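You operate a simulated robot arm through the tools that you are given. There is no shell and no other tool.

Carry out the task below with a simulated two-armed robot. There is one attempt and no reset: what you move stays moved.

## Task
Hold the grey bin with a handle on the end of the steel bench by the winding machine steady with one hand and put the oil bottle marked "Y527" from the top of the steel bench in it with the other.

It is judged by the outcome, as a careful person would: the job done as asked, and still so three seconds after it is handed in. It fails if anything else is knocked over, pushed out of place, dropped, spilled or broken.

## Robot
Two 7-joint arms with two-finger parallel grippers on one trunk, on a base that moves. Base frame: it is fixed to the floor where the robot stands at the start and does not move with it; the origin is under the middle of the robot, x ahead of it, y to its left, z up; the surface under the hand at the start is at about z = 700. Readings come in mm, degrees, newtons and seconds.
The left shoulder is at the start at [20, 113, 1122], the right one opposite. With the tool pointing down near the work surface each hand reaches from about 140 to 580 mm from the robot's upright axis, wherever it stands, measured 20 degrees to its own side. Payload 1.57 kg a hand.
The TCP of each hand is the grasp point between the finger pads, 30 mm short of the fingertips. In the tool frame z runs along the fingers and y along their closing line. Largest opening 80 mm; finger width 17, thickness 12; the body of the gripper, 40 by 82 mm, starts 80 mm behind the TCP.
Orientation is that of the tool frame in the base frame, as [roll, pitch, yaw] about the fixed x, y, z axes, in that order (R = Rz(yaw) Ry(pitch) Rx(roll)). With the fingers straight down and closing along the base's y, the tool's x points along the base's -x, its y along +y and its z along -z.

## Interface
- The arms move only by the tool arm_command. It takes "left_increments", "right_increments" or both (then of equal length, played together; a hand with none holds still); each is one flat list of numbers, 7 for each row, row after row: the shift along the base's x, y, z in cm, then the turn, a rotation vector about the base's x, y, z in degrees, then the gripper command, from -1 (shut) to 1 (fully open), values between in proportion. In form: [dx, dy, dz, wx, wy, wz, fingers, dx, dy, dz, wx, wy, wz, fingers, ...]. A call has 1 to 20 rows; each row shifts and turns the commanded pose from where the row before left it. Rows are played at 5 a second. More than 50 mm and 8.6 degrees between two rows, or a gripper value outside its range, and nothing of the call is played. Where a pose cannot be reached the arm comes as near as it can. A force on the tool above 40 N (or 10 N above the force at the start of the call, whichever is more), or a blocked arm, ends the call early, and 0.2 s more pass. Each finger travels about 45 mm/s and halts on what it meets, pressing with about 20 N; the grip force reading is that of the motor and also rises with nothing between the fingers. The clock runs only during rows and for 0.2 s after the last one: add rows that do not move to give the fingers time. The reply holds the time, the measured pose of the TCP, the force on the tool along the base axes, the opening and the grip force, in the units named above and with some noise, with the torque about the TCP (base axes, N m) and any sound that the robot's microphone picked up.
- Cameras (640 x 400 px; columns grow to the right, rows downward): "scene" is now at [89.5, 26.6, 1247.7]; the picture's right is [0.13, -0.99, 0.00], its down [-0.56, -0.07, -0.83] and it looks along [0.82, 0.11, -0.56] (base axes); focal length 257 px, centre (320, 200). "left" rides on the left gripper at [72, 7, -122] in its tool frame; the picture's right is [-0.09, 1.00, 0.00], its down [-0.84, -0.08, -0.54] and it looks along [-0.54, -0.05, 0.84] (tool axes); focal length 238 px, centre (320, 200). "right" rides on the right gripper at [72, -7, -122] in its tool frame; the picture's right is [0.09, 1.00, 0.00], its down [-0.84, 0.08, -0.54] and it looks along [-0.54, 0.05, 0.84] (tool axes); focal length 238 px, centre (320, 200). There is no depth. A picture from a camera that has moved, and an enlarged one, comes with that camera's place and axes in the base frame and with its lens. The place of the scene camera against the robot may be out by one fixed shift of up to 25 mm in any direction.
- snapshot(camera): a new picture of that camera. The clock stands still meanwhile.
- raise_lower(by): moves the trunk up (or, below 0, down) by that many mm; the arms and the scene camera ride with it, the base frame stays. It gives what a move gives, with no picture.
- steer(legs): drives the robot by 1 to 6 legs, each [ahead, left, turn to the left] in mm, mm and degrees, along the robot's own axes; the way and the turn of a leg run together, so that a leg with both is an arc; at most 1500 mm and 180 degrees a leg. The arms and the cameras ride along, it lands a little off, and it stops where it bumps. It gives what a move gives.
- aim_head(pan, tilt): turns the head with the scene camera to pan (to the left, within 80 degrees either way) and tilt (down, from -29 to 69), counted from straight ahead of the robot. It gives what a move gives.
- inspect(camera, box): a new picture of the part [left, top, right, bottom] of that camera's present view, enlarged. The clock stands still meanwhile.
- job_done(): hands the job in; it is judged then, once.

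Places have to be worked out from the pictures, the camera data and where the tool is seen. Open the grippers and draw the arms clear of the work before you hand the job in, unless the task says otherwise.

The tools are called after ">>>" by a JSON object that holds its "fn" and its "kwargs". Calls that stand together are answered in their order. arm_command: Moves the arms, as the interface text tells. Its arguments: {"type":"object","properties":{"left_increments":{"type":"array","items":{"type":"number"}},"right_increments":{"type":"array","items":{"type":"number"}}},"required":[]} The other tools are called the same way: raise_lower (by) moves the trunk up or down; steer (legs) drives the base; aim_head (pan, tilt) turns the head that bears the scene camera; snapshot (camera) takes a picture; inspect (camera, box) takes an enlarged picture of a part of a camera's view; job_done () hands the job in.

At the start:

```text
clock: 0.0
left_eef_pos: [465.4, 243.8, 1106.8]
left_orientation: [179.9, 0.1, -179.9]
left_ft_force: [0.5, 0.6, -0.1]
left_torque: [-0.01, -0.02, 0.03]
left_grip_width: 80.1
left_grip_force: 0.0
right_eef_pos: [453.4, -133.6, 1102.8]
right_orientation: [-179.9, 0.1, 179.8]
right_ft_force: [-0.8, -0.1, 0.0]
right_torque: [0.01, -0.01, -0.01]
right_grip_width: 79.6
right_grip_force: 0.1
trunk travel left (down, up): [-175.0, 395.0]
robot x, y, heading: [-0.3, 0.5, 0.2]
head pan, tilt (commanded): [7.5, 34.3]
```

scene: 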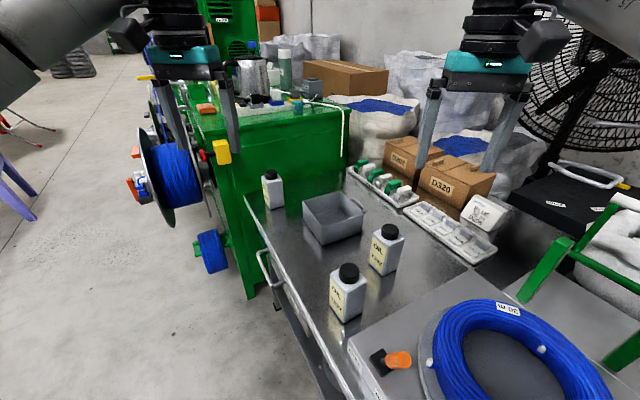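
right: 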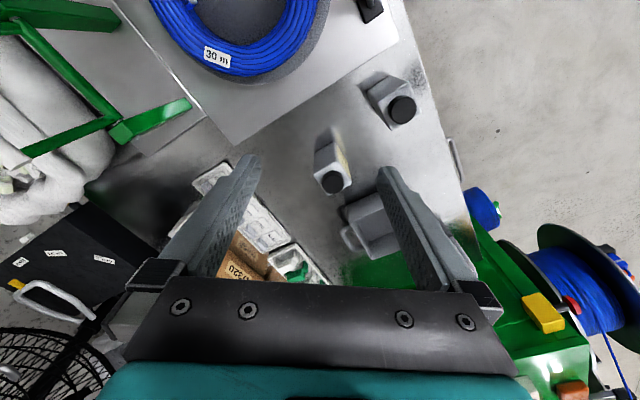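
left: 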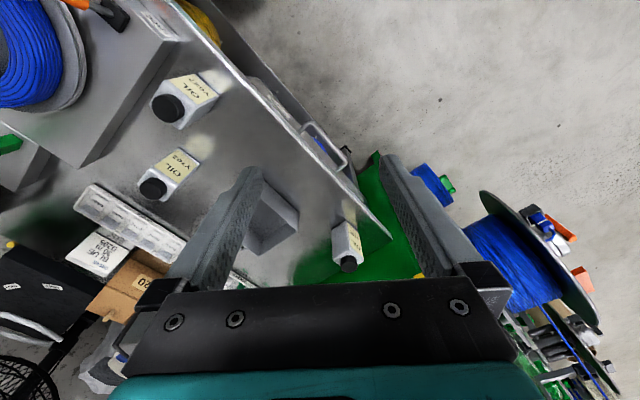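

I see three oil bottles and the grey bin with a handle on the bench. I'll enlarge the views to read the labels.

>>> {"fn": "inspect", "kwargs": {"camera": "scene", "box": [240, 150, 440, 340]}}

>>> {"fn": "inspect", "kwargs": {"camera": "left", "box": [120, 60, 240, 210]}}

>>> {"fn": "inspect", "kwargs": {"camera": "left", "box": [230, 150, 390, 290]}}

>>> {"fn": "inspect", "kwargs": {"camera": "right", "box": [290, 60, 430, 270]}}

```text
2.11 times, centred on (340, 245) of scene
camera zoom: at [89.5, 26.6, 1247.7], right [0.13, -0.99, 0.0], down [-0.56, -0.07, -0.83], along [0.82, 0.11, -0.56], focal length 541 px, centre (278, 105)
```

zoom: 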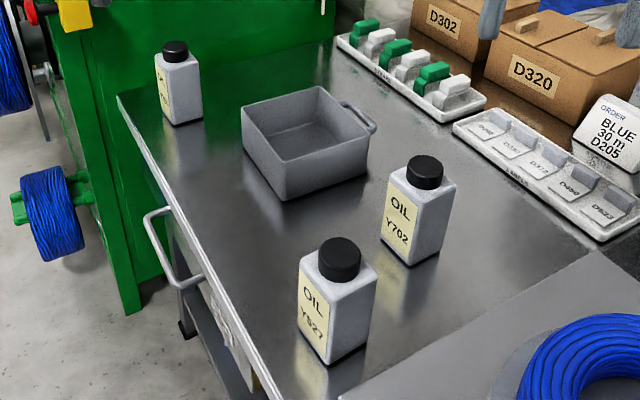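

```text
2.67 times, centred on (180, 135) of left
camera zoom: at [394.0, 249.1, 1227.9], right [0.09, 1.0, 0.0], down [0.84, -0.08, 0.54], along [0.54, -0.05, -0.84], focal length 636 px, centre (693, 373)
```

zoom: 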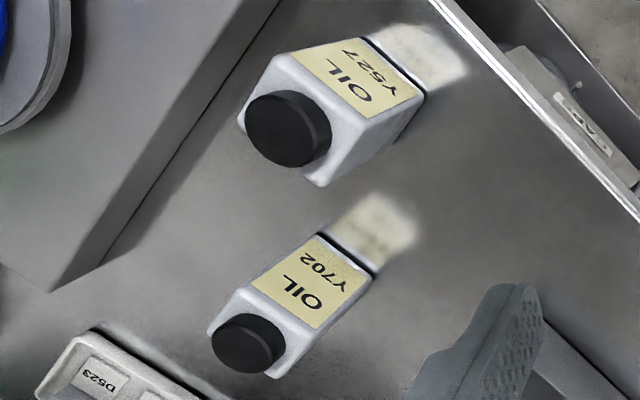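

```text
2.86 times, centred on (310, 220) of left
camera zoom: at [394.0, 249.1, 1227.9], right [0.09, 1.0, 0.0], down [0.84, -0.08, 0.54], along [0.54, -0.05, -0.84], focal length 681 px, centre (349, 143)
```

zoom: 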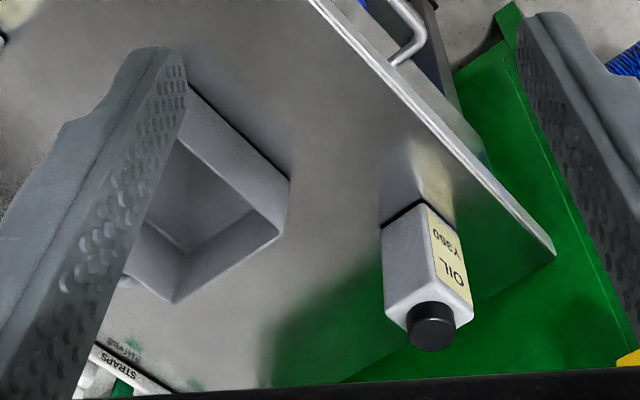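

```text
1.90 times, centred on (360, 165) of right
camera zoom: at [382.4, -140.3, 1225.4], right [-0.09, 1.0, 0.0], down [0.84, 0.08, 0.54], along [0.54, 0.05, -0.84], focal length 454 px, centre (244, 267)
```

zoom: 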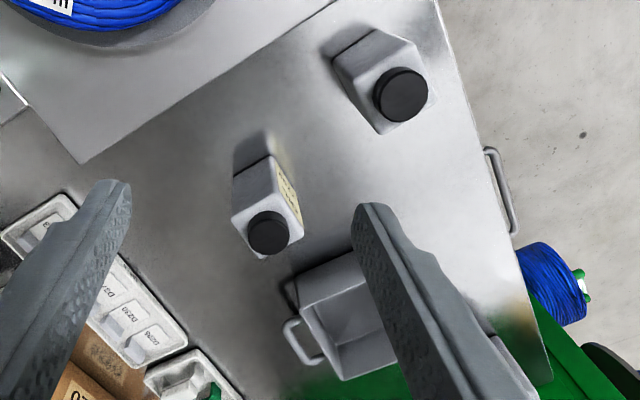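

The "Y527" bottle is the one nearest me. Its cap top comes out at about (455, 0, 830) from the two hand cameras. The bin, near (730, 130), is out of reach from here, so I'll look around before moving the base.

>>> {"fn": "aim_head", "kwargs": {"pan": -50, "tilt": 35}}

>>> {"fn": "snapshot", "kwargs": {"camera": "scene"}}

>>> {"fn": "aim_head", "kwargs": {"pan": 0, "tilt": 69}}

>>> {"fn": "snapshot", "kwargs": {"camera": "scene"}}

>>> {"fn": "aim_head", "kwargs": {"pan": 30, "tilt": 30}}

>>> {"fn": "snapshot", "kwargs": {"camera": "scene"}}

```text
clock: 1.3
left_eef_pos: [466.2, 244.0, 1106.0]
left_orientation: [179.9, 0.0, -180.0]
left_ft_force: [0.6, -0.6, -0.2]
left_torque: [0.01, -0.01, 0.03]
left_grip_width: 79.9
left_grip_force: 0.0
right_eef_pos: [453.8, -135.4, 1103.8]
right_orientation: [-180.0, 0.1, 179.8]
right_ft_force: [-0.2, 0.5, -0.2]
right_torque: [0.0, 0.0, -0.01]
right_grip_width: 80.3
right_grip_force: 0.1
trunk travel left (down, up): [-175.0, 395.0]
robot x, y, heading: [1.3, -0.0, -0.3]
head pan, tilt (commanded): [-50.0, 35.0]
```

```text
taken
camera scene: at [58.5, -52.4, 1246.6], right [-0.77, -0.64, 0.0], down [-0.37, 0.44, -0.82], along [0.53, -0.63, -0.57], focal length 257 px, centre (320, 200)
```

scene: 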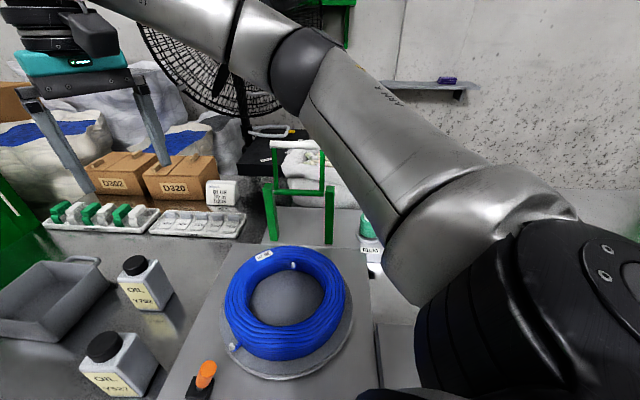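

```text
clock: 2.5
left_eef_pos: [466.2, 243.8, 1106.2]
left_orientation: [180.0, 0.0, -179.9]
left_ft_force: [-0.3, 0.4, 0.3]
left_torque: [-0.01, 0.01, 0.0]
left_grip_width: 79.7
left_grip_force: 0.1
right_eef_pos: [453.6, -134.7, 1102.5]
right_orientation: [179.9, 0.0, -179.9]
right_ft_force: [-1.0, 0.7, -0.5]
right_torque: [-0.01, 0.01, 0.03]
right_grip_width: 80.1
right_grip_force: 0.1
trunk travel left (down, up): [-175.0, 395.0]
robot x, y, heading: [-2.6, 4.9, 0.1]
head pan, tilt (commanded): [0.0, 68.8]
```

```text
taken
camera scene: at [57.7, 14.9, 1202.9], right [0.0, -1.0, 0.0], down [-0.93, 0.0, -0.36], along [0.36, 0.0, -0.93], focal length 257 px, centre (320, 200)
```

scene: 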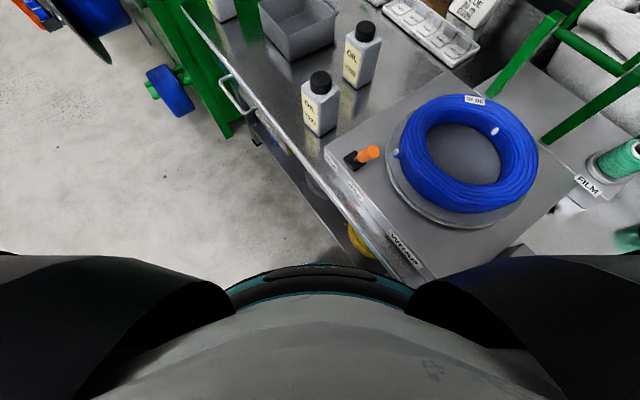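

```text
clock: 3.5
left_eef_pos: [466.1, 242.8, 1105.0]
left_orientation: [-180.0, 0.0, -180.0]
left_ft_force: [0.6, 0.8, -1.1]
left_torque: [0.0, -0.03, 0.01]
left_grip_width: 79.9
left_grip_force: 0.0
right_eef_pos: [454.5, -134.4, 1104.2]
right_orientation: [179.9, -0.1, 180.0]
right_ft_force: [0.0, -0.3, -0.4]
right_torque: [-0.01, 0.0, 0.0]
right_grip_width: 79.8
right_grip_force: 0.1
trunk travel left (down, up): [-175.0, 395.0]
robot x, y, heading: [-2.8, 0.1, 0.0]
head pan, tilt (commanded): [30.0, 30.0]
```

```text
taken
camera scene: at [80.2, 60.2, 1254.3], right [0.5, -0.87, 0.0], down [-0.43, -0.25, -0.87], along [0.75, 0.43, -0.5], focal length 257 px, centre (320, 200)
```

scene: 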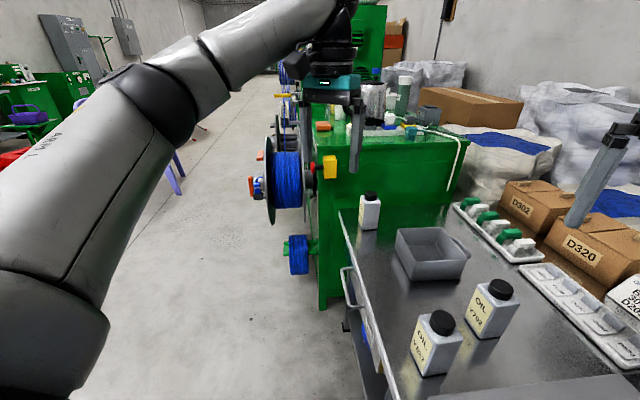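

The bench edge runs at about 37° to my x axis and passes about 200 mm from my axis. I'll enlarge the bin and its handle to measure them.

>>> {"fn": "inspect", "kwargs": {"camera": "scene", "box": [380, 200, 500, 300]}}

>>> {"fn": "inspect", "kwargs": {"camera": "right", "box": [310, 130, 480, 290]}}

>>> {"fn": "inspect", "kwargs": {"camera": "scene", "box": [320, 180, 480, 390]}}

```text
4.00 times, centred on (440, 250) of scene
camera zoom: at [80.2, 60.2, 1254.3], right [0.5, -0.87, 0.0], down [-0.43, -0.25, -0.87], along [0.75, 0.43, -0.5], focal length 1027 px, centre (-160, 0)
```

zoom: 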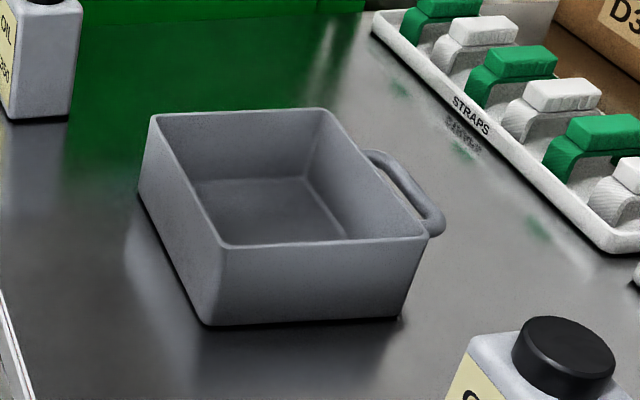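

```text
2.50 times, centred on (395, 210) of right
camera zoom: at [382.5, -140.3, 1225.4], right [-0.09, 1.0, 0.0], down [0.84, 0.08, 0.54], along [0.54, 0.05, -0.84], focal length 596 px, centre (132, 175)
```

zoom: 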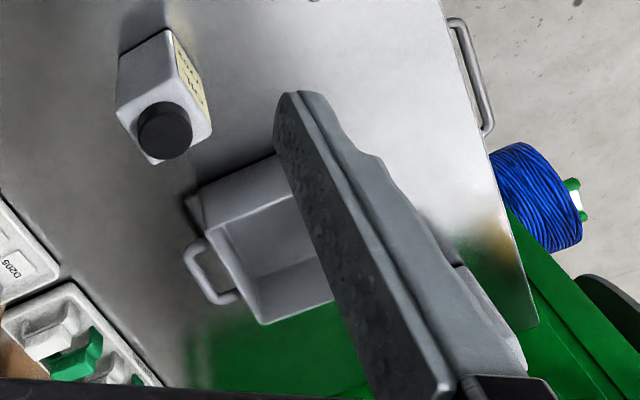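

```text
1.90 times, centred on (400, 285) of scene
camera zoom: at [80.2, 60.2, 1254.3], right [0.5, -0.87, 0.0], down [-0.43, -0.25, -0.87], along [0.75, 0.43, -0.5], focal length 489 px, centre (168, 38)
```

zoom: 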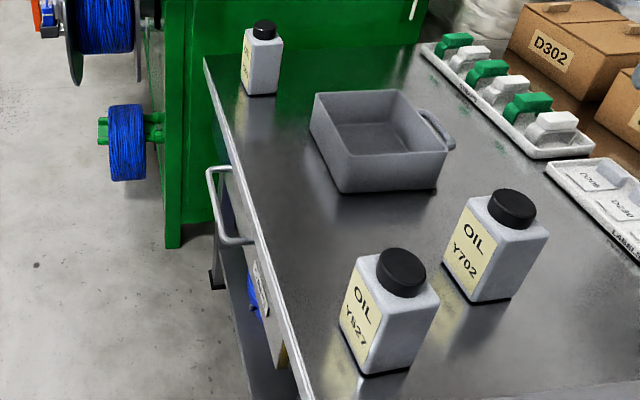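

The bin is about 140 x 140 mm and 75 mm high, with its handle on the side away from the bench's front edge. Before driving, I'll check what is around and beneath the robot.

>>> {"fn": "aim_head", "kwargs": {"pan": 75, "tilt": 40}}

>>> {"fn": "snapshot", "kwargs": {"camera": "scene"}}

>>> {"fn": "aim_head", "kwargs": {"pan": -78, "tilt": 30}}

>>> {"fn": "snapshot", "kwargs": {"camera": "scene"}}

>>> {"fn": "aim_head", "kwargs": {"pan": -20, "tilt": 69}}

>>> {"fn": "snapshot", "kwargs": {"camera": "scene"}}

```text
clock: 4.6
left_eef_pos: [465.6, 243.8, 1106.2]
left_orientation: [-180.0, -0.1, -180.0]
left_ft_force: [-0.4, -0.2, 0.3]
left_torque: [-0.02, -0.01, 0.02]
left_grip_width: 80.0
left_grip_force: 0.0
right_eef_pos: [454.2, -134.1, 1104.1]
right_orientation: [179.9, 0.0, 179.9]
right_ft_force: [0.3, -0.1, 0.2]
right_torque: [-0.01, 0.03, 0.0]
right_grip_width: 80.0
right_grip_force: 0.0
trunk travel left (down, up): [-175.0, 395.0]
robot x, y, heading: [1.9, 2.2, -0.2]
head pan, tilt (commanded): [75.0, 40.0]
```

```text
taken
camera scene: at [23.9, 97.1, 1239.0], right [0.97, -0.26, 0.0], down [-0.17, -0.62, -0.77], along [0.2, 0.74, -0.64], focal length 257 px, centre (320, 200)
```

scene: 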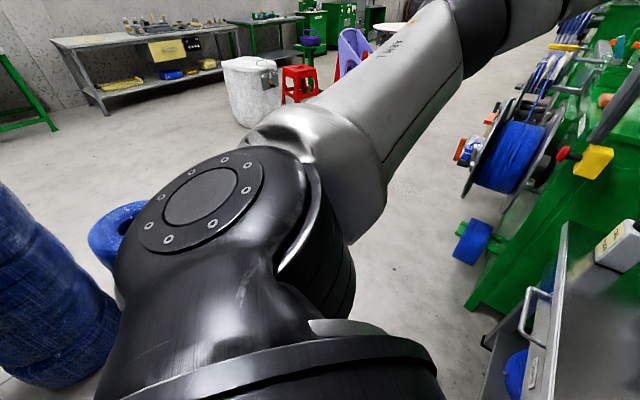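

```text
clock: 7.0
left_eef_pos: [465.1, 241.7, 1106.6]
left_orientation: [-180.0, 0.0, 180.0]
left_ft_force: [-0.3, 0.1, 0.8]
left_torque: [-0.03, -0.01, -0.02]
left_grip_width: 79.9
left_grip_force: 0.0
right_eef_pos: [455.1, -134.5, 1104.1]
right_orientation: [179.9, -0.1, 179.9]
right_ft_force: [0.5, 1.1, 1.1]
right_torque: [-0.01, 0.01, 0.03]
right_grip_width: 80.0
right_grip_force: 0.0
trunk travel left (down, up): [-175.0, 395.0]
robot x, y, heading: [-0.4, -1.4, 0.1]
head pan, tilt (commanded): [-78.0, 30.0]
```

```text
taken
camera scene: at [20.7, -73.5, 1254.4], right [-0.98, -0.21, 0.0], down [-0.1, 0.49, -0.87], along [0.18, -0.85, -0.5], focal length 257 px, centre (320, 200)
```

scene: 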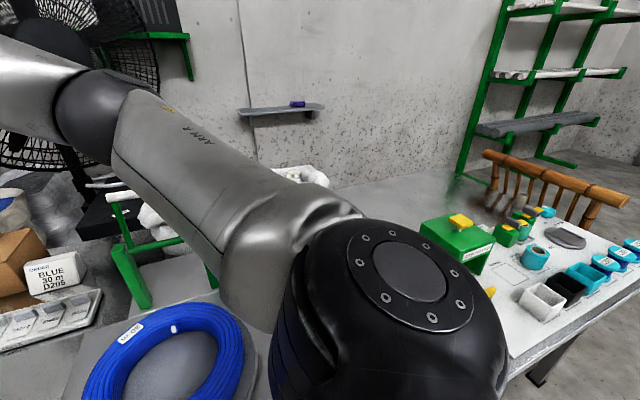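

```text
clock: 8.3
left_eef_pos: [466.2, 243.7, 1105.7]
left_orientation: [-180.0, -0.1, 180.0]
left_ft_force: [-0.2, -0.3, 0.1]
left_torque: [-0.03, 0.03, -0.01]
left_grip_width: 80.1
left_grip_force: 0.1
right_eef_pos: [453.3, -134.5, 1104.3]
right_orientation: [180.0, 0.0, 179.9]
right_ft_force: [0.7, -0.2, 0.7]
right_torque: [-0.04, 0.01, 0.01]
right_grip_width: 80.0
right_grip_force: 0.0
trunk travel left (down, up): [-175.0, 395.0]
robot x, y, heading: [-1.2, -1.6, -0.1]
head pan, tilt (commanded): [-20.0, 68.8]
```

```text
taken
camera scene: at [54.4, -4.2, 1202.9], right [-0.34, -0.94, 0.0], down [-0.88, 0.32, -0.36], along [0.34, -0.12, -0.93], focal length 257 px, centre (320, 200)
```

scene: 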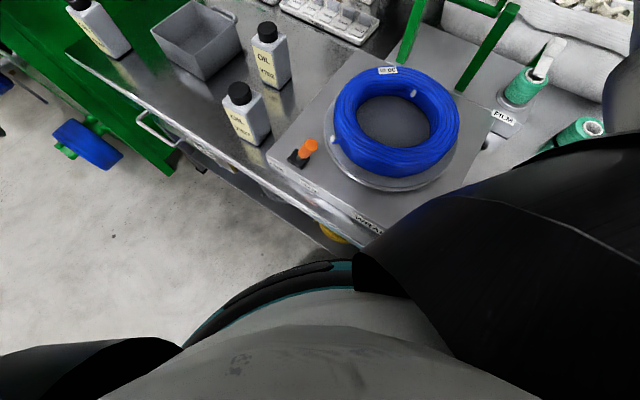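

The floor on my left is free and the arms are above everything on the bench. I'll first back away from the bench edge, then turn about 54° right to face the bench squarely.

>>> {"fn": "steer", "kwargs": {"legs": [[-90, 120, 0], [0, 0, -54]]}}

>>> {"fn": "aim_head", "kwargs": {"pan": 35, "tilt": 40}}

>>> {"fn": "snapshot", "kwargs": {"camera": "scene"}}

```text
clock: 12.0
left_eef_pos: [385.6, -103.9, 1106.2]
left_orientation: [180.0, 0.1, 127.1]
left_ft_force: [-0.1, 0.1, 0.4]
left_torque: [0.02, 0.02, 0.02]
left_grip_width: 80.0
left_grip_force: 0.0
right_eef_pos: [75.9, -321.2, 1104.3]
right_orientation: [180.0, 0.0, 126.9]
right_ft_force: [0.3, -0.7, 1.1]
right_torque: [0.0, -0.04, 0.02]
right_grip_width: 80.0
right_grip_force: 0.0
trunk travel left (down, up): [-175.0, 395.0]
robot x, y, heading: [-89.9, 124.8, -53.1]
head pan, tilt (commanded): [-20.0, 68.8]
```

```text
clock: 13.3
left_eef_pos: [385.0, -103.6, 1106.1]
left_orientation: [180.0, 0.1, 127.0]
left_ft_force: [-0.5, 0.1, 0.0]
left_torque: [-0.01, 0.01, -0.01]
left_grip_width: 80.0
left_grip_force: 0.1
right_eef_pos: [75.1, -322.8, 1103.4]
right_orientation: [-180.0, -0.2, 127.0]
right_ft_force: [0.3, 0.1, -0.6]
right_torque: [0.01, 0.06, 0.01]
right_grip_width: 80.1
right_grip_force: 0.0
trunk travel left (down, up): [-175.0, 395.0]
robot x, y, heading: [-90.7, 125.1, -53.1]
head pan, tilt (commanded): [35.0, 40.0]
```

```text
taken
camera scene: at [-12.0, 103.0, 1239.0], right [-0.31, -0.95, 0.0], down [-0.61, 0.2, -0.77], along [0.73, -0.24, -0.64], focal length 257 px, centre (320, 200)
```

scene: 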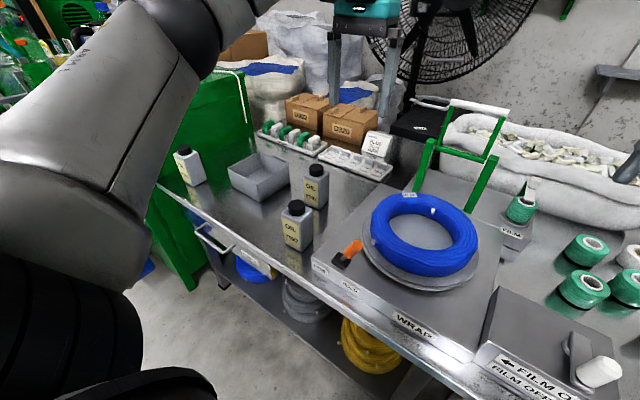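

The bench edge measures at 36°, and my heading is −53.1°, so I'm facing it squarely. I'll slide left along the bench by about 550 mm.

>>> {"fn": "steer", "kwargs": {"legs": [[0, 550, -0.8]]}}

>>> {"fn": "aim_head", "kwargs": {"pan": 0, "tilt": 50}}

>>> {"fn": "snapshot", "kwargs": {"camera": "scene"}}

>>> {"fn": "snapshot", "kwargs": {"camera": "left"}}

>>> {"fn": "snapshot", "kwargs": {"camera": "right"}}

```text
clock: 16.4
left_eef_pos: [824.3, 209.3, 1105.3]
left_orientation: [-179.9, -0.1, 125.2]
left_ft_force: [0.5, -0.4, -0.5]
left_torque: [-0.01, 0.02, 0.01]
left_grip_width: 80.2
left_grip_force: 0.0
right_eef_pos: [508.7, 0.6, 1103.3]
right_orientation: [179.9, -0.1, 125.4]
right_ft_force: [0.4, 0.2, -0.2]
right_torque: [0.0, 0.01, -0.03]
right_grip_width: 79.9
right_grip_force: 0.1
trunk travel left (down, up): [-175.0, 395.0]
robot x, y, heading: [352.3, 447.8, -54.9]
head pan, tilt (commanded): [35.0, 40.0]
```

```text
clock: 17.5
left_eef_pos: [822.9, 208.5, 1105.9]
left_orientation: [-179.9, 0.0, 125.3]
left_ft_force: [-0.1, 1.3, 0.4]
left_torque: [0.0, 0.02, 0.0]
left_grip_width: 80.1
left_grip_force: 0.1
right_eef_pos: [507.9, -0.5, 1104.6]
right_orientation: [-179.9, 0.0, 125.4]
right_ft_force: [0.9, 0.7, -0.3]
right_torque: [-0.03, 0.01, 0.01]
right_grip_width: 79.8
right_grip_force: 0.1
trunk travel left (down, up): [-175.0, 395.0]
robot x, y, heading: [353.6, 447.4, -54.5]
head pan, tilt (commanded): [0.0, 50.0]
```

```text
taken
camera scene: at [397.3, 392.6, 1224.9], right [-0.82, -0.58, 0.0], down [-0.44, 0.62, -0.64], along [0.37, -0.52, -0.77], focal length 257 px, centre (320, 200)
```

scene: 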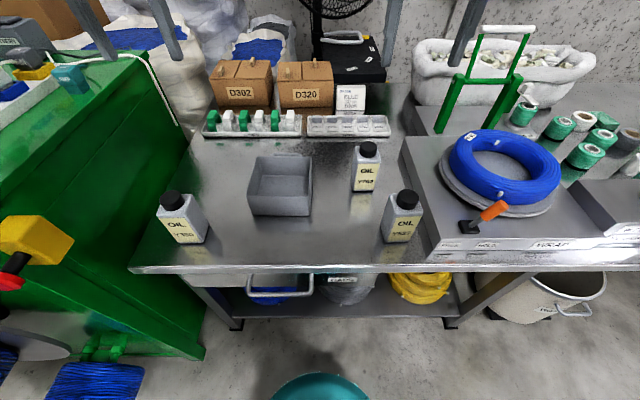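

```text
taken
camera left: at [786.7, 270.8, 1227.9], right [0.87, 0.5, 0.0], down [0.42, -0.73, 0.54], along [0.27, -0.47, -0.84], focal length 238 px, centre (320, 200)
```

left: 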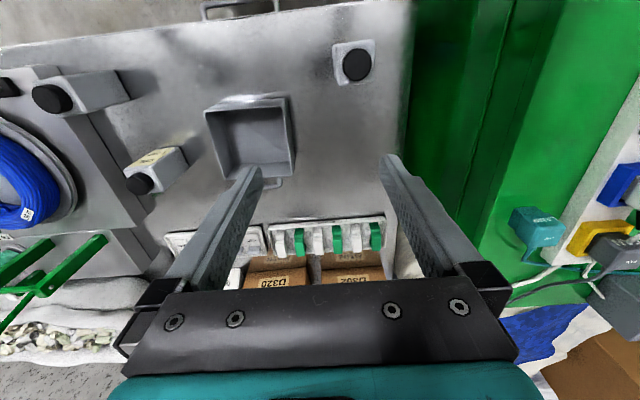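

```text
taken
camera right: at [461.3, 56.1, 1225.4], right [0.76, 0.65, 0.0], down [0.55, -0.64, 0.54], along [0.35, -0.41, -0.84], focal length 238 px, centre (320, 200)
```

right: 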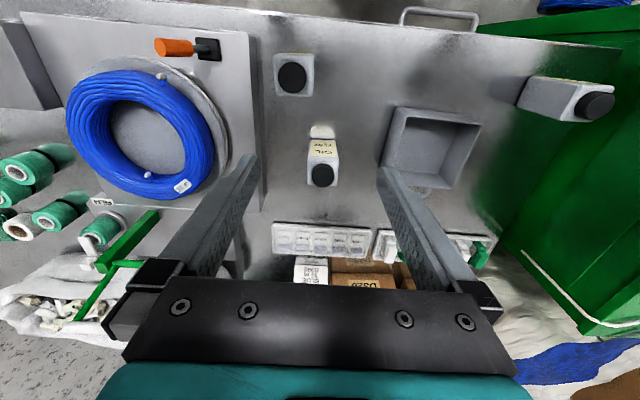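

Facing the bench now, I see the bin ahead-left and Y527 ahead-right. The base front has about 160 mm to the bench legs, so I'll go forward about 85 mm and slightly left.

>>> {"fn": "steer", "kwargs": {"legs": [[85, 20, 0]]}}

>>> {"fn": "aim_head", "kwargs": {"pan": 0, "tilt": 50}}

>>> {"fn": "snapshot", "kwargs": {"camera": "scene"}}

>>> {"fn": "snapshot", "kwargs": {"camera": "left"}}

>>> {"fn": "snapshot", "kwargs": {"camera": "right"}}

```text
clock: 18.6
left_eef_pos: [888.8, 149.7, 1105.4]
left_orientation: [-180.0, 0.0, 125.3]
left_ft_force: [-0.3, -0.1, -0.6]
left_torque: [0.02, 0.01, -0.04]
left_grip_width: 80.0
left_grip_force: 0.0
right_eef_pos: [574.7, -58.6, 1102.8]
right_orientation: [-179.9, 0.1, 125.2]
right_ft_force: [0.5, 0.1, -0.8]
right_torque: [0.01, 0.02, 0.0]
right_grip_width: 79.9
right_grip_force: 0.0
trunk travel left (down, up): [-175.0, 395.0]
robot x, y, heading: [422.7, 392.0, -54.9]
head pan, tilt (commanded): [0.0, 50.0]
```

```text
clock: 19.2
left_eef_pos: [889.9, 150.5, 1105.8]
left_orientation: [180.0, 0.0, 125.3]
left_ft_force: [-0.9, -0.4, 1.4]
left_torque: [-0.01, -0.02, -0.02]
left_grip_width: 79.9
left_grip_force: 0.2
right_eef_pos: [573.7, -58.7, 1103.1]
right_orientation: [-180.0, 0.1, 125.2]
right_ft_force: [-0.6, 0.1, 0.2]
right_torque: [-0.01, 0.01, 0.0]
right_grip_width: 80.0
right_grip_force: 0.2
trunk travel left (down, up): [-175.0, 395.0]
robot x, y, heading: [420.4, 392.0, -54.7]
head pan, tilt (commanded): [0.0, 50.0]
```

```text
taken
camera scene: at [463.4, 334.3, 1224.9], right [-0.82, -0.58, 0.0], down [-0.44, 0.63, -0.64], along [0.37, -0.52, -0.77], focal length 257 px, centre (320, 200)
```

scene: 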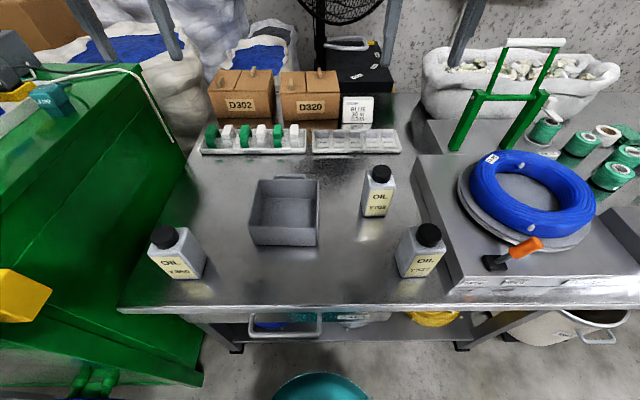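

```text
taken
camera left: at [852.7, 212.1, 1228.0], right [0.87, 0.5, 0.0], down [0.42, -0.73, 0.54], along [0.27, -0.47, -0.84], focal length 238 px, centre (320, 200)
```

left: 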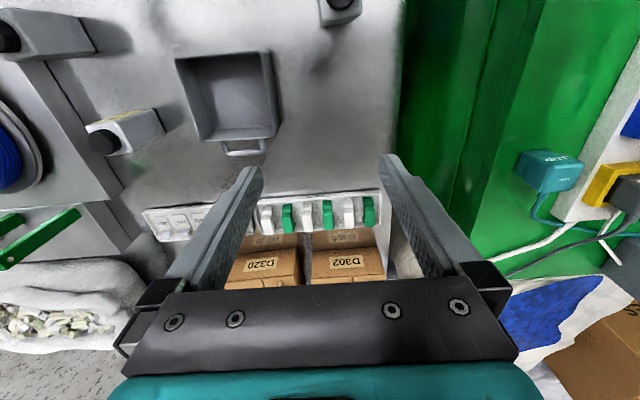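

```text
taken
camera right: at [527.1, -2.2, 1225.5], right [0.76, 0.65, 0.0], down [0.55, -0.64, 0.54], along [0.35, -0.41, -0.84], focal length 238 px, centre (320, 200)
```

right: 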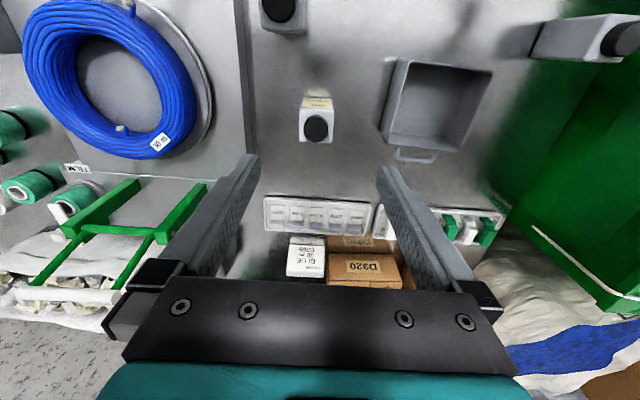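

I'm in place. Now I'll take enlarged pictures of the bin and the bottle from several cameras to measure them accurately.

>>> {"fn": "inspect", "kwargs": {"camera": "scene", "box": [230, 160, 350, 260]}}

>>> {"fn": "inspect", "kwargs": {"camera": "left", "box": [160, 35, 300, 165]}}

>>> {"fn": "inspect", "kwargs": {"camera": "right", "box": [370, 40, 510, 170]}}

>>> {"fn": "inspect", "kwargs": {"camera": "scene", "box": [370, 200, 470, 300]}}

>>> {"fn": "inspect", "kwargs": {"camera": "left", "box": [0, 0, 170, 170]}}

>>> {"fn": "inspect", "kwargs": {"camera": "right", "box": [230, 0, 380, 150]}}

```text
4.00 times, centred on (290, 210) of scene
camera zoom: at [463.4, 334.3, 1224.9], right [-0.82, -0.58, 0.0], down [-0.44, 0.63, -0.64], along [0.37, -0.52, -0.77], focal length 1027 px, centre (440, 160)
```

zoom: 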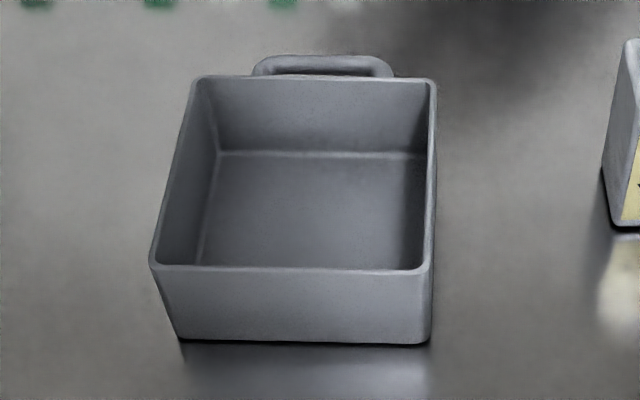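

```text
3.08 times, centred on (230, 100) of left
camera zoom: at [852.7, 212.1, 1228.0], right [0.87, 0.5, 0.0], down [0.42, -0.73, 0.54], along [0.27, -0.47, -0.84], focal length 733 px, centre (597, 508)
```

zoom: 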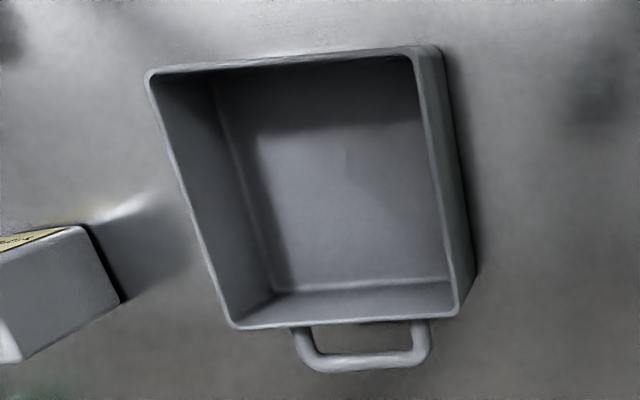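

```text
3.08 times, centred on (440, 105) of right
camera zoom: at [527.1, -2.2, 1225.5], right [0.76, 0.65, 0.0], down [0.55, -0.64, 0.54], along [0.35, -0.41, -0.84], focal length 733 px, centre (-49, 492)
```

zoom: 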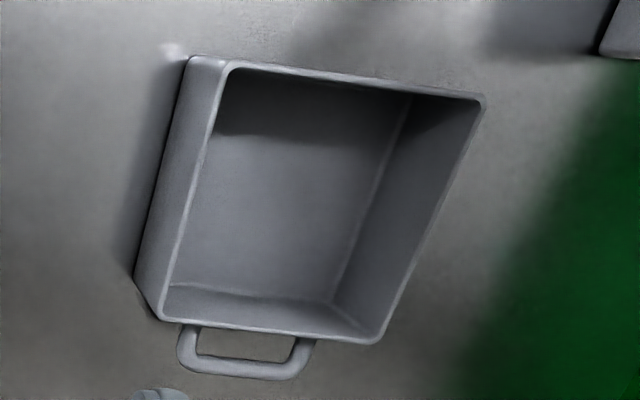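

```text
4.00 times, centred on (420, 250) of scene
camera zoom: at [463.4, 334.3, 1224.9], right [-0.82, -0.58, 0.0], down [-0.44, 0.63, -0.64], along [0.37, -0.52, -0.77], focal length 1027 px, centre (-80, 0)
```

zoom: 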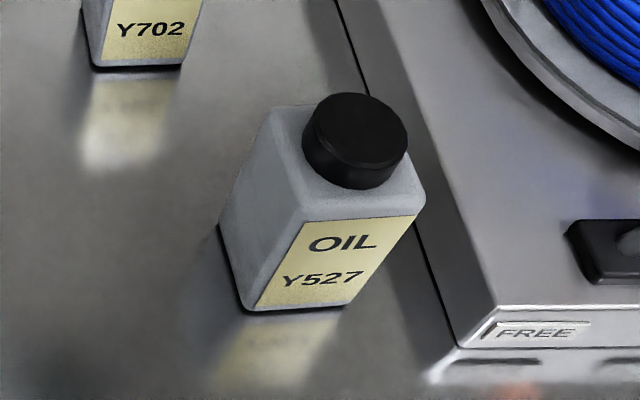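

```text
2.35 times, centred on (85, 85) of left
camera zoom: at [852.7, 212.1, 1228.0], right [0.87, 0.5, 0.0], down [0.42, -0.73, 0.54], along [0.27, -0.47, -0.84], focal length 561 px, centre (873, 471)
```

zoom: 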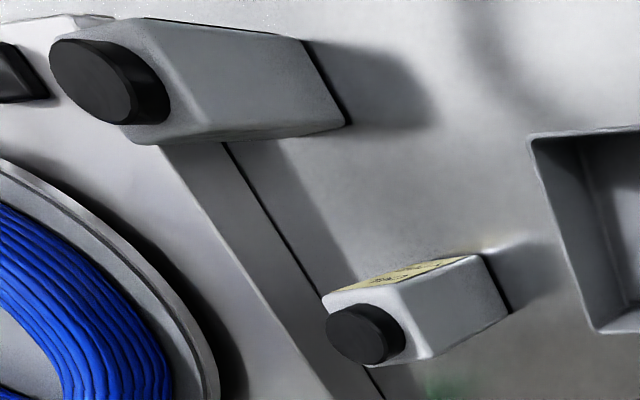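

```text
2.67 times, centred on (305, 75) of right
camera zoom: at [527.1, -2.2, 1225.5], right [0.76, 0.65, 0.0], down [0.55, -0.64, 0.54], along [0.35, -0.41, -0.84], focal length 636 px, centre (360, 533)
```

zoom: 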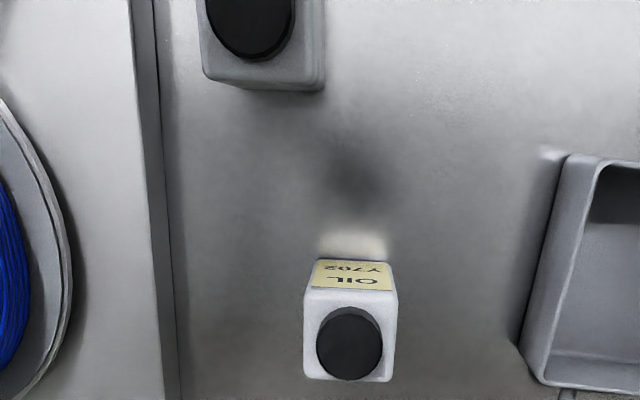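

From the two hand cameras, relative to my axis (F ahead, L left):

| Item | F | L | z |
|---|---|---|---|
| Bin rim | 391–533 | 5–151 | about 775 |
| Y527 cap top | 342 | −198 | about 833 |

The bench surface is at about z = 700. I'll bring the left hand, open, above the far part of the bin's left wall.

>>> {"fn": "arm_command", "kwargs": {"left_increments": [-0.95, -1.43, -3.6, 0, 0, -0.33, 1, -0.95, -1.43, -3.6, 0, 0, -0.33, 1, -0.95, -1.43, -3.6, 0, 0, -0.33, 1, -0.95, -1.43, -3.6, 0, 0, -0.33, 1, -0.95, -1.43, -3.6, 0, 0, -0.33, 1, -0.95, -1.43, -3.6, 0, 0, -0.35, 1, 0, 0, 0, 0, 0, 0, 1]}}

>>> {"fn": "snapshot", "kwargs": {"camera": "left"}}

>>> {"fn": "snapshot", "kwargs": {"camera": "scene"}}

```text
clock: 20.8
left_eef_pos: [836.2, 65.4, 887.3]
left_orientation: [-180.0, 0.1, 123.3]
left_ft_force: [0.7, -0.4, -0.3]
left_torque: [-0.02, 0.01, 0.0]
left_grip_width: 80.1
left_grip_force: 0.0
right_eef_pos: [575.6, -57.5, 1103.3]
right_orientation: [179.9, 0.0, 125.2]
right_ft_force: [-0.1, 0.2, -0.6]
right_torque: [0.04, -0.02, 0.02]
right_grip_width: 79.9
right_grip_force: 0.1
trunk travel left (down, up): [-175.0, 395.0]
robot x, y, heading: [418.6, 392.0, -54.7]
head pan, tilt (commanded): [0.0, 50.0]
```

```text
taken
camera left: at [801.7, 128.2, 1009.2], right [0.88, 0.47, 0.0], down [0.39, -0.74, 0.54], along [0.25, -0.48, -0.84], focal length 238 px, centre (320, 200)
```

left: 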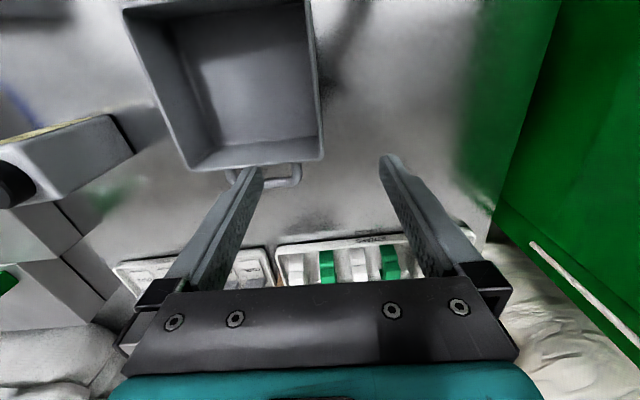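

```text
taken
camera scene: at [463.4, 334.3, 1224.9], right [-0.82, -0.58, 0.0], down [-0.44, 0.63, -0.64], along [0.37, -0.52, -0.77], focal length 257 px, centre (320, 200)
```

scene: 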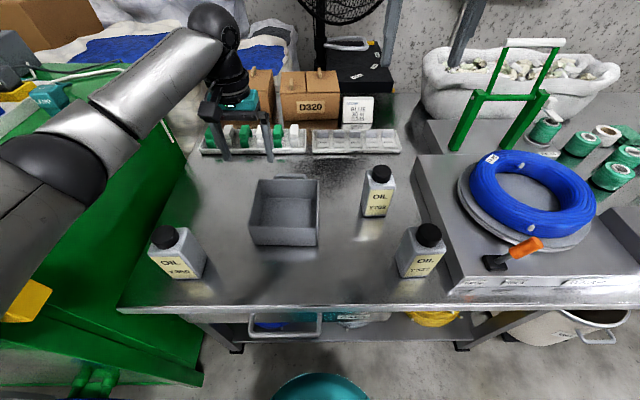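

By projection, the point under the TCP at rim height should fall at about pixel (319, 134), which looks to be right on the left wall. I'll zoom in to confirm.

>>> {"fn": "inspect", "kwargs": {"camera": "left", "box": [260, 80, 380, 200]}}

```text
3.33 times, centred on (320, 140) of left
camera zoom: at [801.7, 128.2, 1009.2], right [0.88, 0.47, 0.0], down [0.39, -0.74, 0.54], along [0.25, -0.48, -0.84], focal length 794 px, centre (320, 400)
```

zoom: 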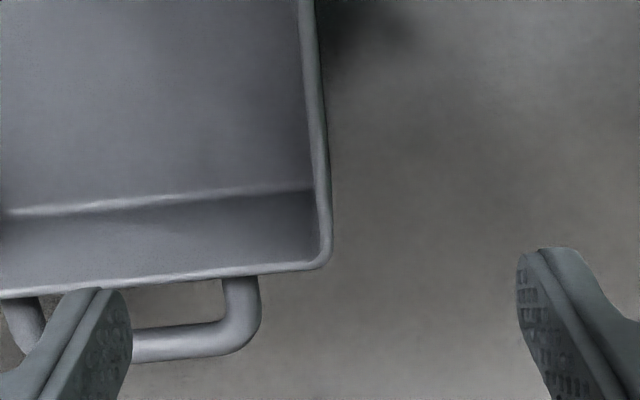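

The wall is directly below the TCP, to within 1–2 mm. I'll lower the open left hand so the fingers straddle it, shifting about 4 mm toward me for clearance from the far wall.

>>> {"fn": "arm_command", "kwargs": {"left_increments": [-0.11, 0.16, -2.2, 0, 0, 0, 1, -0.12, 0.17, -2.2, 0, 0, 0, 1, 0, 0, -2.2, 0, 0, 0, 1, 0, 0, -2.2, 0, 0, 0, 1, 0, 0, -2.2, 0, 0, 0, 1, 0, 0, -2.2, 0, 0, 0, 1, 0, 0, 0, 0, 0, 0, 1]}}

>>> {"fn": "snapshot", "kwargs": {"camera": "left"}}

>>> {"fn": "snapshot", "kwargs": {"camera": "scene"}}

```text
clock: 22.4
left_eef_pos: [830.2, 66.5, 758.8]
left_orientation: [180.0, 0.0, 123.4]
left_ft_force: [0.3, 0.4, -0.3]
left_torque: [-0.01, 0.0, 0.0]
left_grip_width: 79.8
left_grip_force: 0.0
right_eef_pos: [572.3, -57.5, 1104.1]
right_orientation: [179.9, 0.1, 125.1]
right_ft_force: [-0.3, -0.8, 0.0]
right_torque: [0.01, -0.01, -0.03]
right_grip_width: 80.0
right_grip_force: 0.1
trunk travel left (down, up): [-175.0, 395.0]
robot x, y, heading: [423.9, 390.3, -54.9]
head pan, tilt (commanded): [0.0, 50.0]
```

```text
taken
camera left: at [796.2, 130.3, 880.1], right [0.88, 0.47, 0.0], down [0.39, -0.74, 0.54], along [0.25, -0.48, -0.84], focal length 238 px, centre (320, 200)
```

left: 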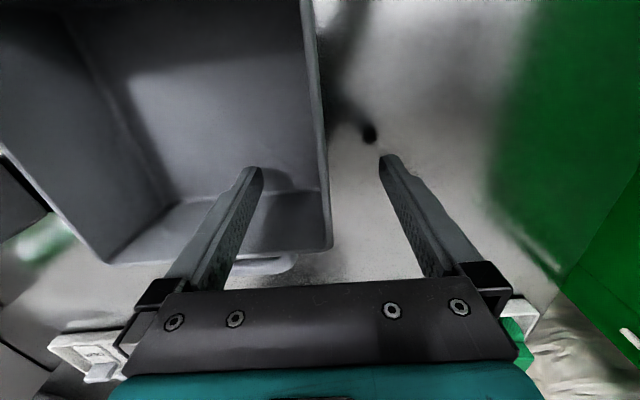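

```text
taken
camera scene: at [463.4, 334.3, 1224.9], right [-0.82, -0.58, 0.0], down [-0.44, 0.63, -0.64], along [0.37, -0.52, -0.77], focal length 257 px, centre (320, 200)
```

scene: 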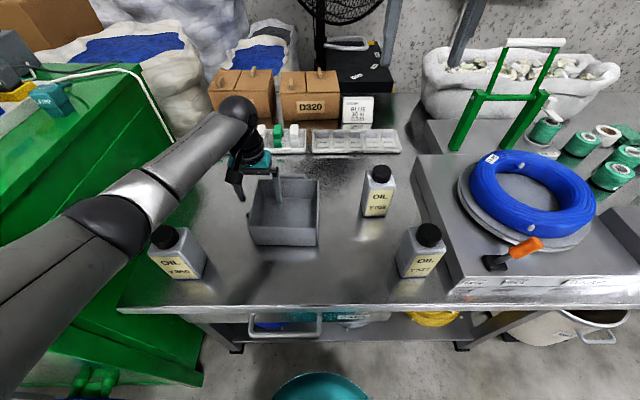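

The wall is centred between the fingers to within about 1–2 mm, at the planned depth. I'll close partway to 14 mm and re-check the centring before gripping.

>>> {"fn": "arm_command", "kwargs": {"left_increments": [0, 0, 0, 0, 0, 0, 0.2, 0, 0, 0, 0, 0, 0, -0.3, 0, 0, 0, 0, 0, 0, -0.65, 0, 0, 0, 0, 0, 0, -0.65, 0, 0, 0, 0, 0, 0, -0.65, 0, 0, 0, 0, 0, 0, -0.65]}}

>>> {"fn": "snapshot", "kwargs": {"camera": "left"}}

>>> {"fn": "inspect", "kwargs": {"camera": "left", "box": [260, 140, 380, 280]}}

```text
clock: 23.8
left_eef_pos: [830.2, 67.3, 757.9]
left_orientation: [-180.0, 0.0, 123.4]
left_ft_force: [-0.5, 0.3, 0.5]
left_torque: [0.0, 0.02, 0.0]
left_grip_width: 14.0
left_grip_force: 0.0
right_eef_pos: [574.1, -57.5, 1103.2]
right_orientation: [179.9, -0.1, 125.2]
right_ft_force: [0.3, 0.3, 0.2]
right_torque: [0.03, 0.01, 0.0]
right_grip_width: 79.9
right_grip_force: 0.1
trunk travel left (down, up): [-175.0, 395.0]
robot x, y, heading: [420.4, 387.0, -54.7]
head pan, tilt (commanded): [0.0, 50.0]
```

```text
taken
camera left: at [796.2, 130.2, 880.5], right [0.88, 0.47, 0.0], down [0.39, -0.74, 0.54], along [0.25, -0.48, -0.84], focal length 238 px, centre (320, 200)
```

left: 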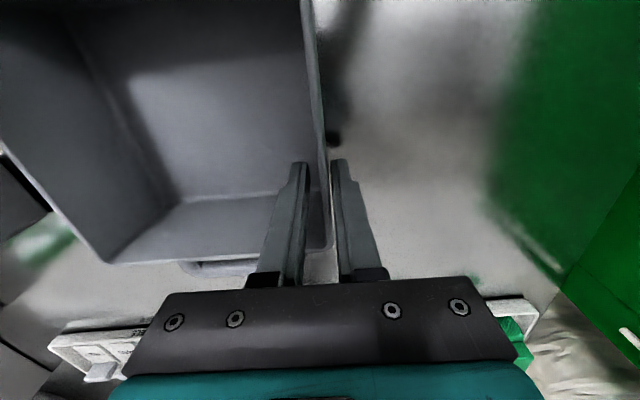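

```text
2.86 times, centred on (320, 210) of left
camera zoom: at [796.2, 130.2, 880.5], right [0.88, 0.47, 0.0], down [0.39, -0.74, 0.54], along [0.25, -0.48, -0.84], focal length 681 px, centre (320, 171)
```

zoom: 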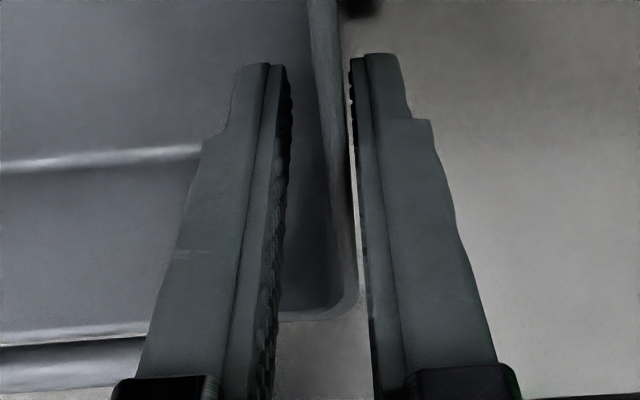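

The wall sits about 3 mm nearer the outer finger, so I'll shift the hand about 2.5 mm left and then close to grip.

>>> {"fn": "arm_command", "kwargs": {"left_increments": [0.21, 0.14, 0, 0, 0, 0, -0.65, 0, 0, 0, 0, 0, 0, -0.65, 0, 0, 0, 0, 0, 0, -0.8, 0, 0, 0, 0, 0, 0, -0.9, 0, 0, 0, 0, 0, 0, -1, 0, 0, 0, 0, 0, 0, -1, 0, 0, 0, 0, 0, 0, -1]}}

>>> {"fn": "snapshot", "kwargs": {"camera": "left"}}

>>> {"fn": "inspect", "kwargs": {"camera": "scene", "box": [210, 120, 370, 270]}}

```text
clock: 25.4
left_eef_pos: [832.1, 69.8, 758.5]
left_orientation: [180.0, 0.0, 123.3]
left_ft_force: [-0.4, 0.2, -1.8]
left_torque: [0.0, -0.01, 0.05]
left_grip_width: 3.7
left_grip_force: 19.8
right_eef_pos: [574.3, -57.8, 1103.2]
right_orientation: [179.9, 0.0, 125.2]
right_ft_force: [0.4, 0.1, -0.1]
right_torque: [0.01, 0.03, -0.03]
right_grip_width: 80.0
right_grip_force: 0.0
trunk travel left (down, up): [-175.0, 395.0]
robot x, y, heading: [418.7, 391.4, -54.9]
head pan, tilt (commanded): [0.0, 50.0]
```

```text
taken
camera left: at [798.2, 131.6, 880.1], right [0.88, 0.47, 0.0], down [0.39, -0.74, 0.54], along [0.25, -0.48, -0.84], focal length 238 px, centre (320, 200)
```

left: 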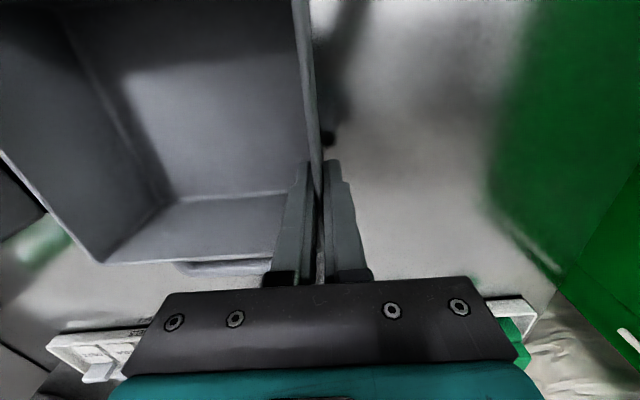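

```text
2.67 times, centred on (290, 195) of scene
camera zoom: at [463.4, 334.3, 1224.9], right [-0.82, -0.58, 0.0], down [-0.44, 0.63, -0.64], along [0.37, -0.52, -0.77], focal length 685 px, centre (400, 213)
```

zoom: 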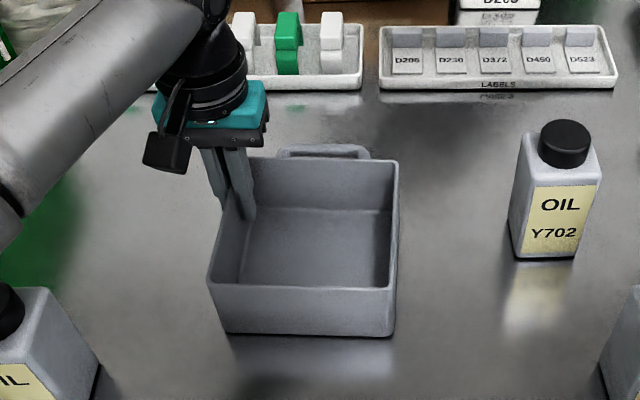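

The bin is gripped: 3.7 mm between the pads at 20 N, and it hasn't moved. I'll keep the left hand holding and bring the open right hand above Y527.

>>> {"fn": "arm_command", "kwargs": {"left_increments": [0, 0, 0, 0, 0, 0, -1, 0, 0, 0, 0, 0, 0, -1, 0, 0, 0, 0, 0, 0, -1, 0, 0, 0, 0, 0, 0, -1, 0, 0, 0, 0, 0, 0, -1, 0, 0, 0, 0, 0, 0, -1, 0, 0, 0, 0, 0, 0, -1], "right_increments": [-1.95, 0.94, -2.8, 0, 0, 0, 1, -1.95, 0.94, -2.8, 0, 0, 0, 1, -1.95, 0.94, -2.8, 0, 0, 0, 1, -1.95, 0.94, -2.8, 0, 0, 0, 1, -1.95, 0.94, -2.8, 0, 0, 0, 1, -1.95, 0.94, -2.8, 0, 0, 0, 1, 0, 0, 0, 0, 0, 0, 1]}}

>>> {"fn": "snapshot", "kwargs": {"camera": "right"}}

>>> {"fn": "snapshot", "kwargs": {"camera": "scene"}}

```text
clock: 27.0
left_eef_pos: [832.5, 69.0, 757.9]
left_orientation: [-180.0, 0.0, 123.3]
left_ft_force: [0.5, 1.0, -0.3]
left_torque: [-0.04, 0.08, -0.01]
left_grip_width: 3.8
left_grip_force: 19.9
right_eef_pos: [455.2, -0.9, 938.1]
right_orientation: [179.9, 0.2, 125.1]
right_ft_force: [0.5, 0.4, 0.2]
right_torque: [0.03, 0.01, -0.01]
right_grip_width: 79.7
right_grip_force: 0.1
trunk travel left (down, up): [-175.0, 395.0]
robot x, y, heading: [418.9, 391.1, -54.5]
head pan, tilt (commanded): [0.0, 50.0]
```

```text
taken
camera right: at [408.1, 55.1, 1059.2], right [0.76, 0.65, 0.0], down [0.54, -0.64, 0.54], along [0.35, -0.41, -0.84], focal length 238 px, centre (320, 200)
```

right: 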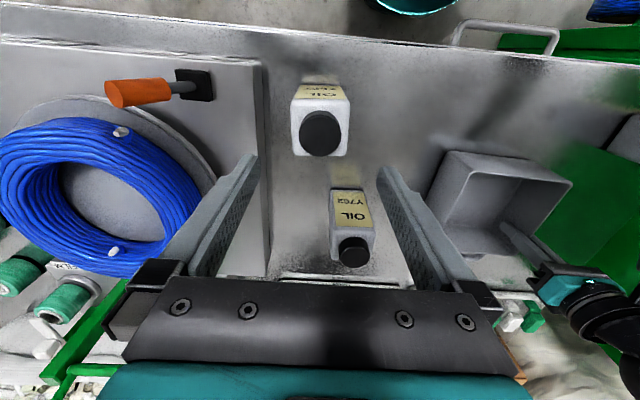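

```text
taken
camera scene: at [463.4, 334.2, 1224.9], right [-0.82, -0.58, 0.0], down [-0.44, 0.63, -0.64], along [0.37, -0.52, -0.77], focal length 257 px, centre (320, 200)
```

scene: 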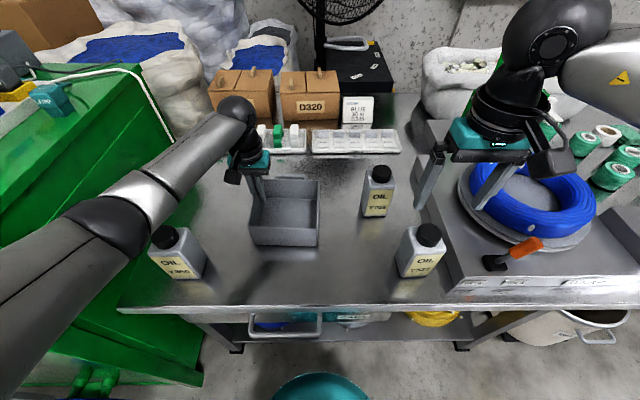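

The cap appears almost exactly below the TCP, which projects to about (320, 136) at cap height. I'll zoom in for the exact centring and the bottle's rotation.

>>> {"fn": "inspect", "kwargs": {"camera": "right", "box": [260, 60, 380, 170]}}

```text
3.64 times, centred on (320, 115) of right
camera zoom: at [408.1, 55.1, 1059.2], right [0.76, 0.65, 0.0], down [0.54, -0.64, 0.54], along [0.35, -0.41, -0.84], focal length 867 px, centre (320, 509)
```

zoom: 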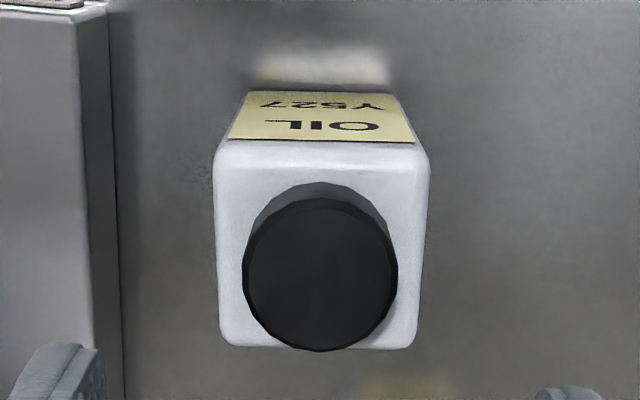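

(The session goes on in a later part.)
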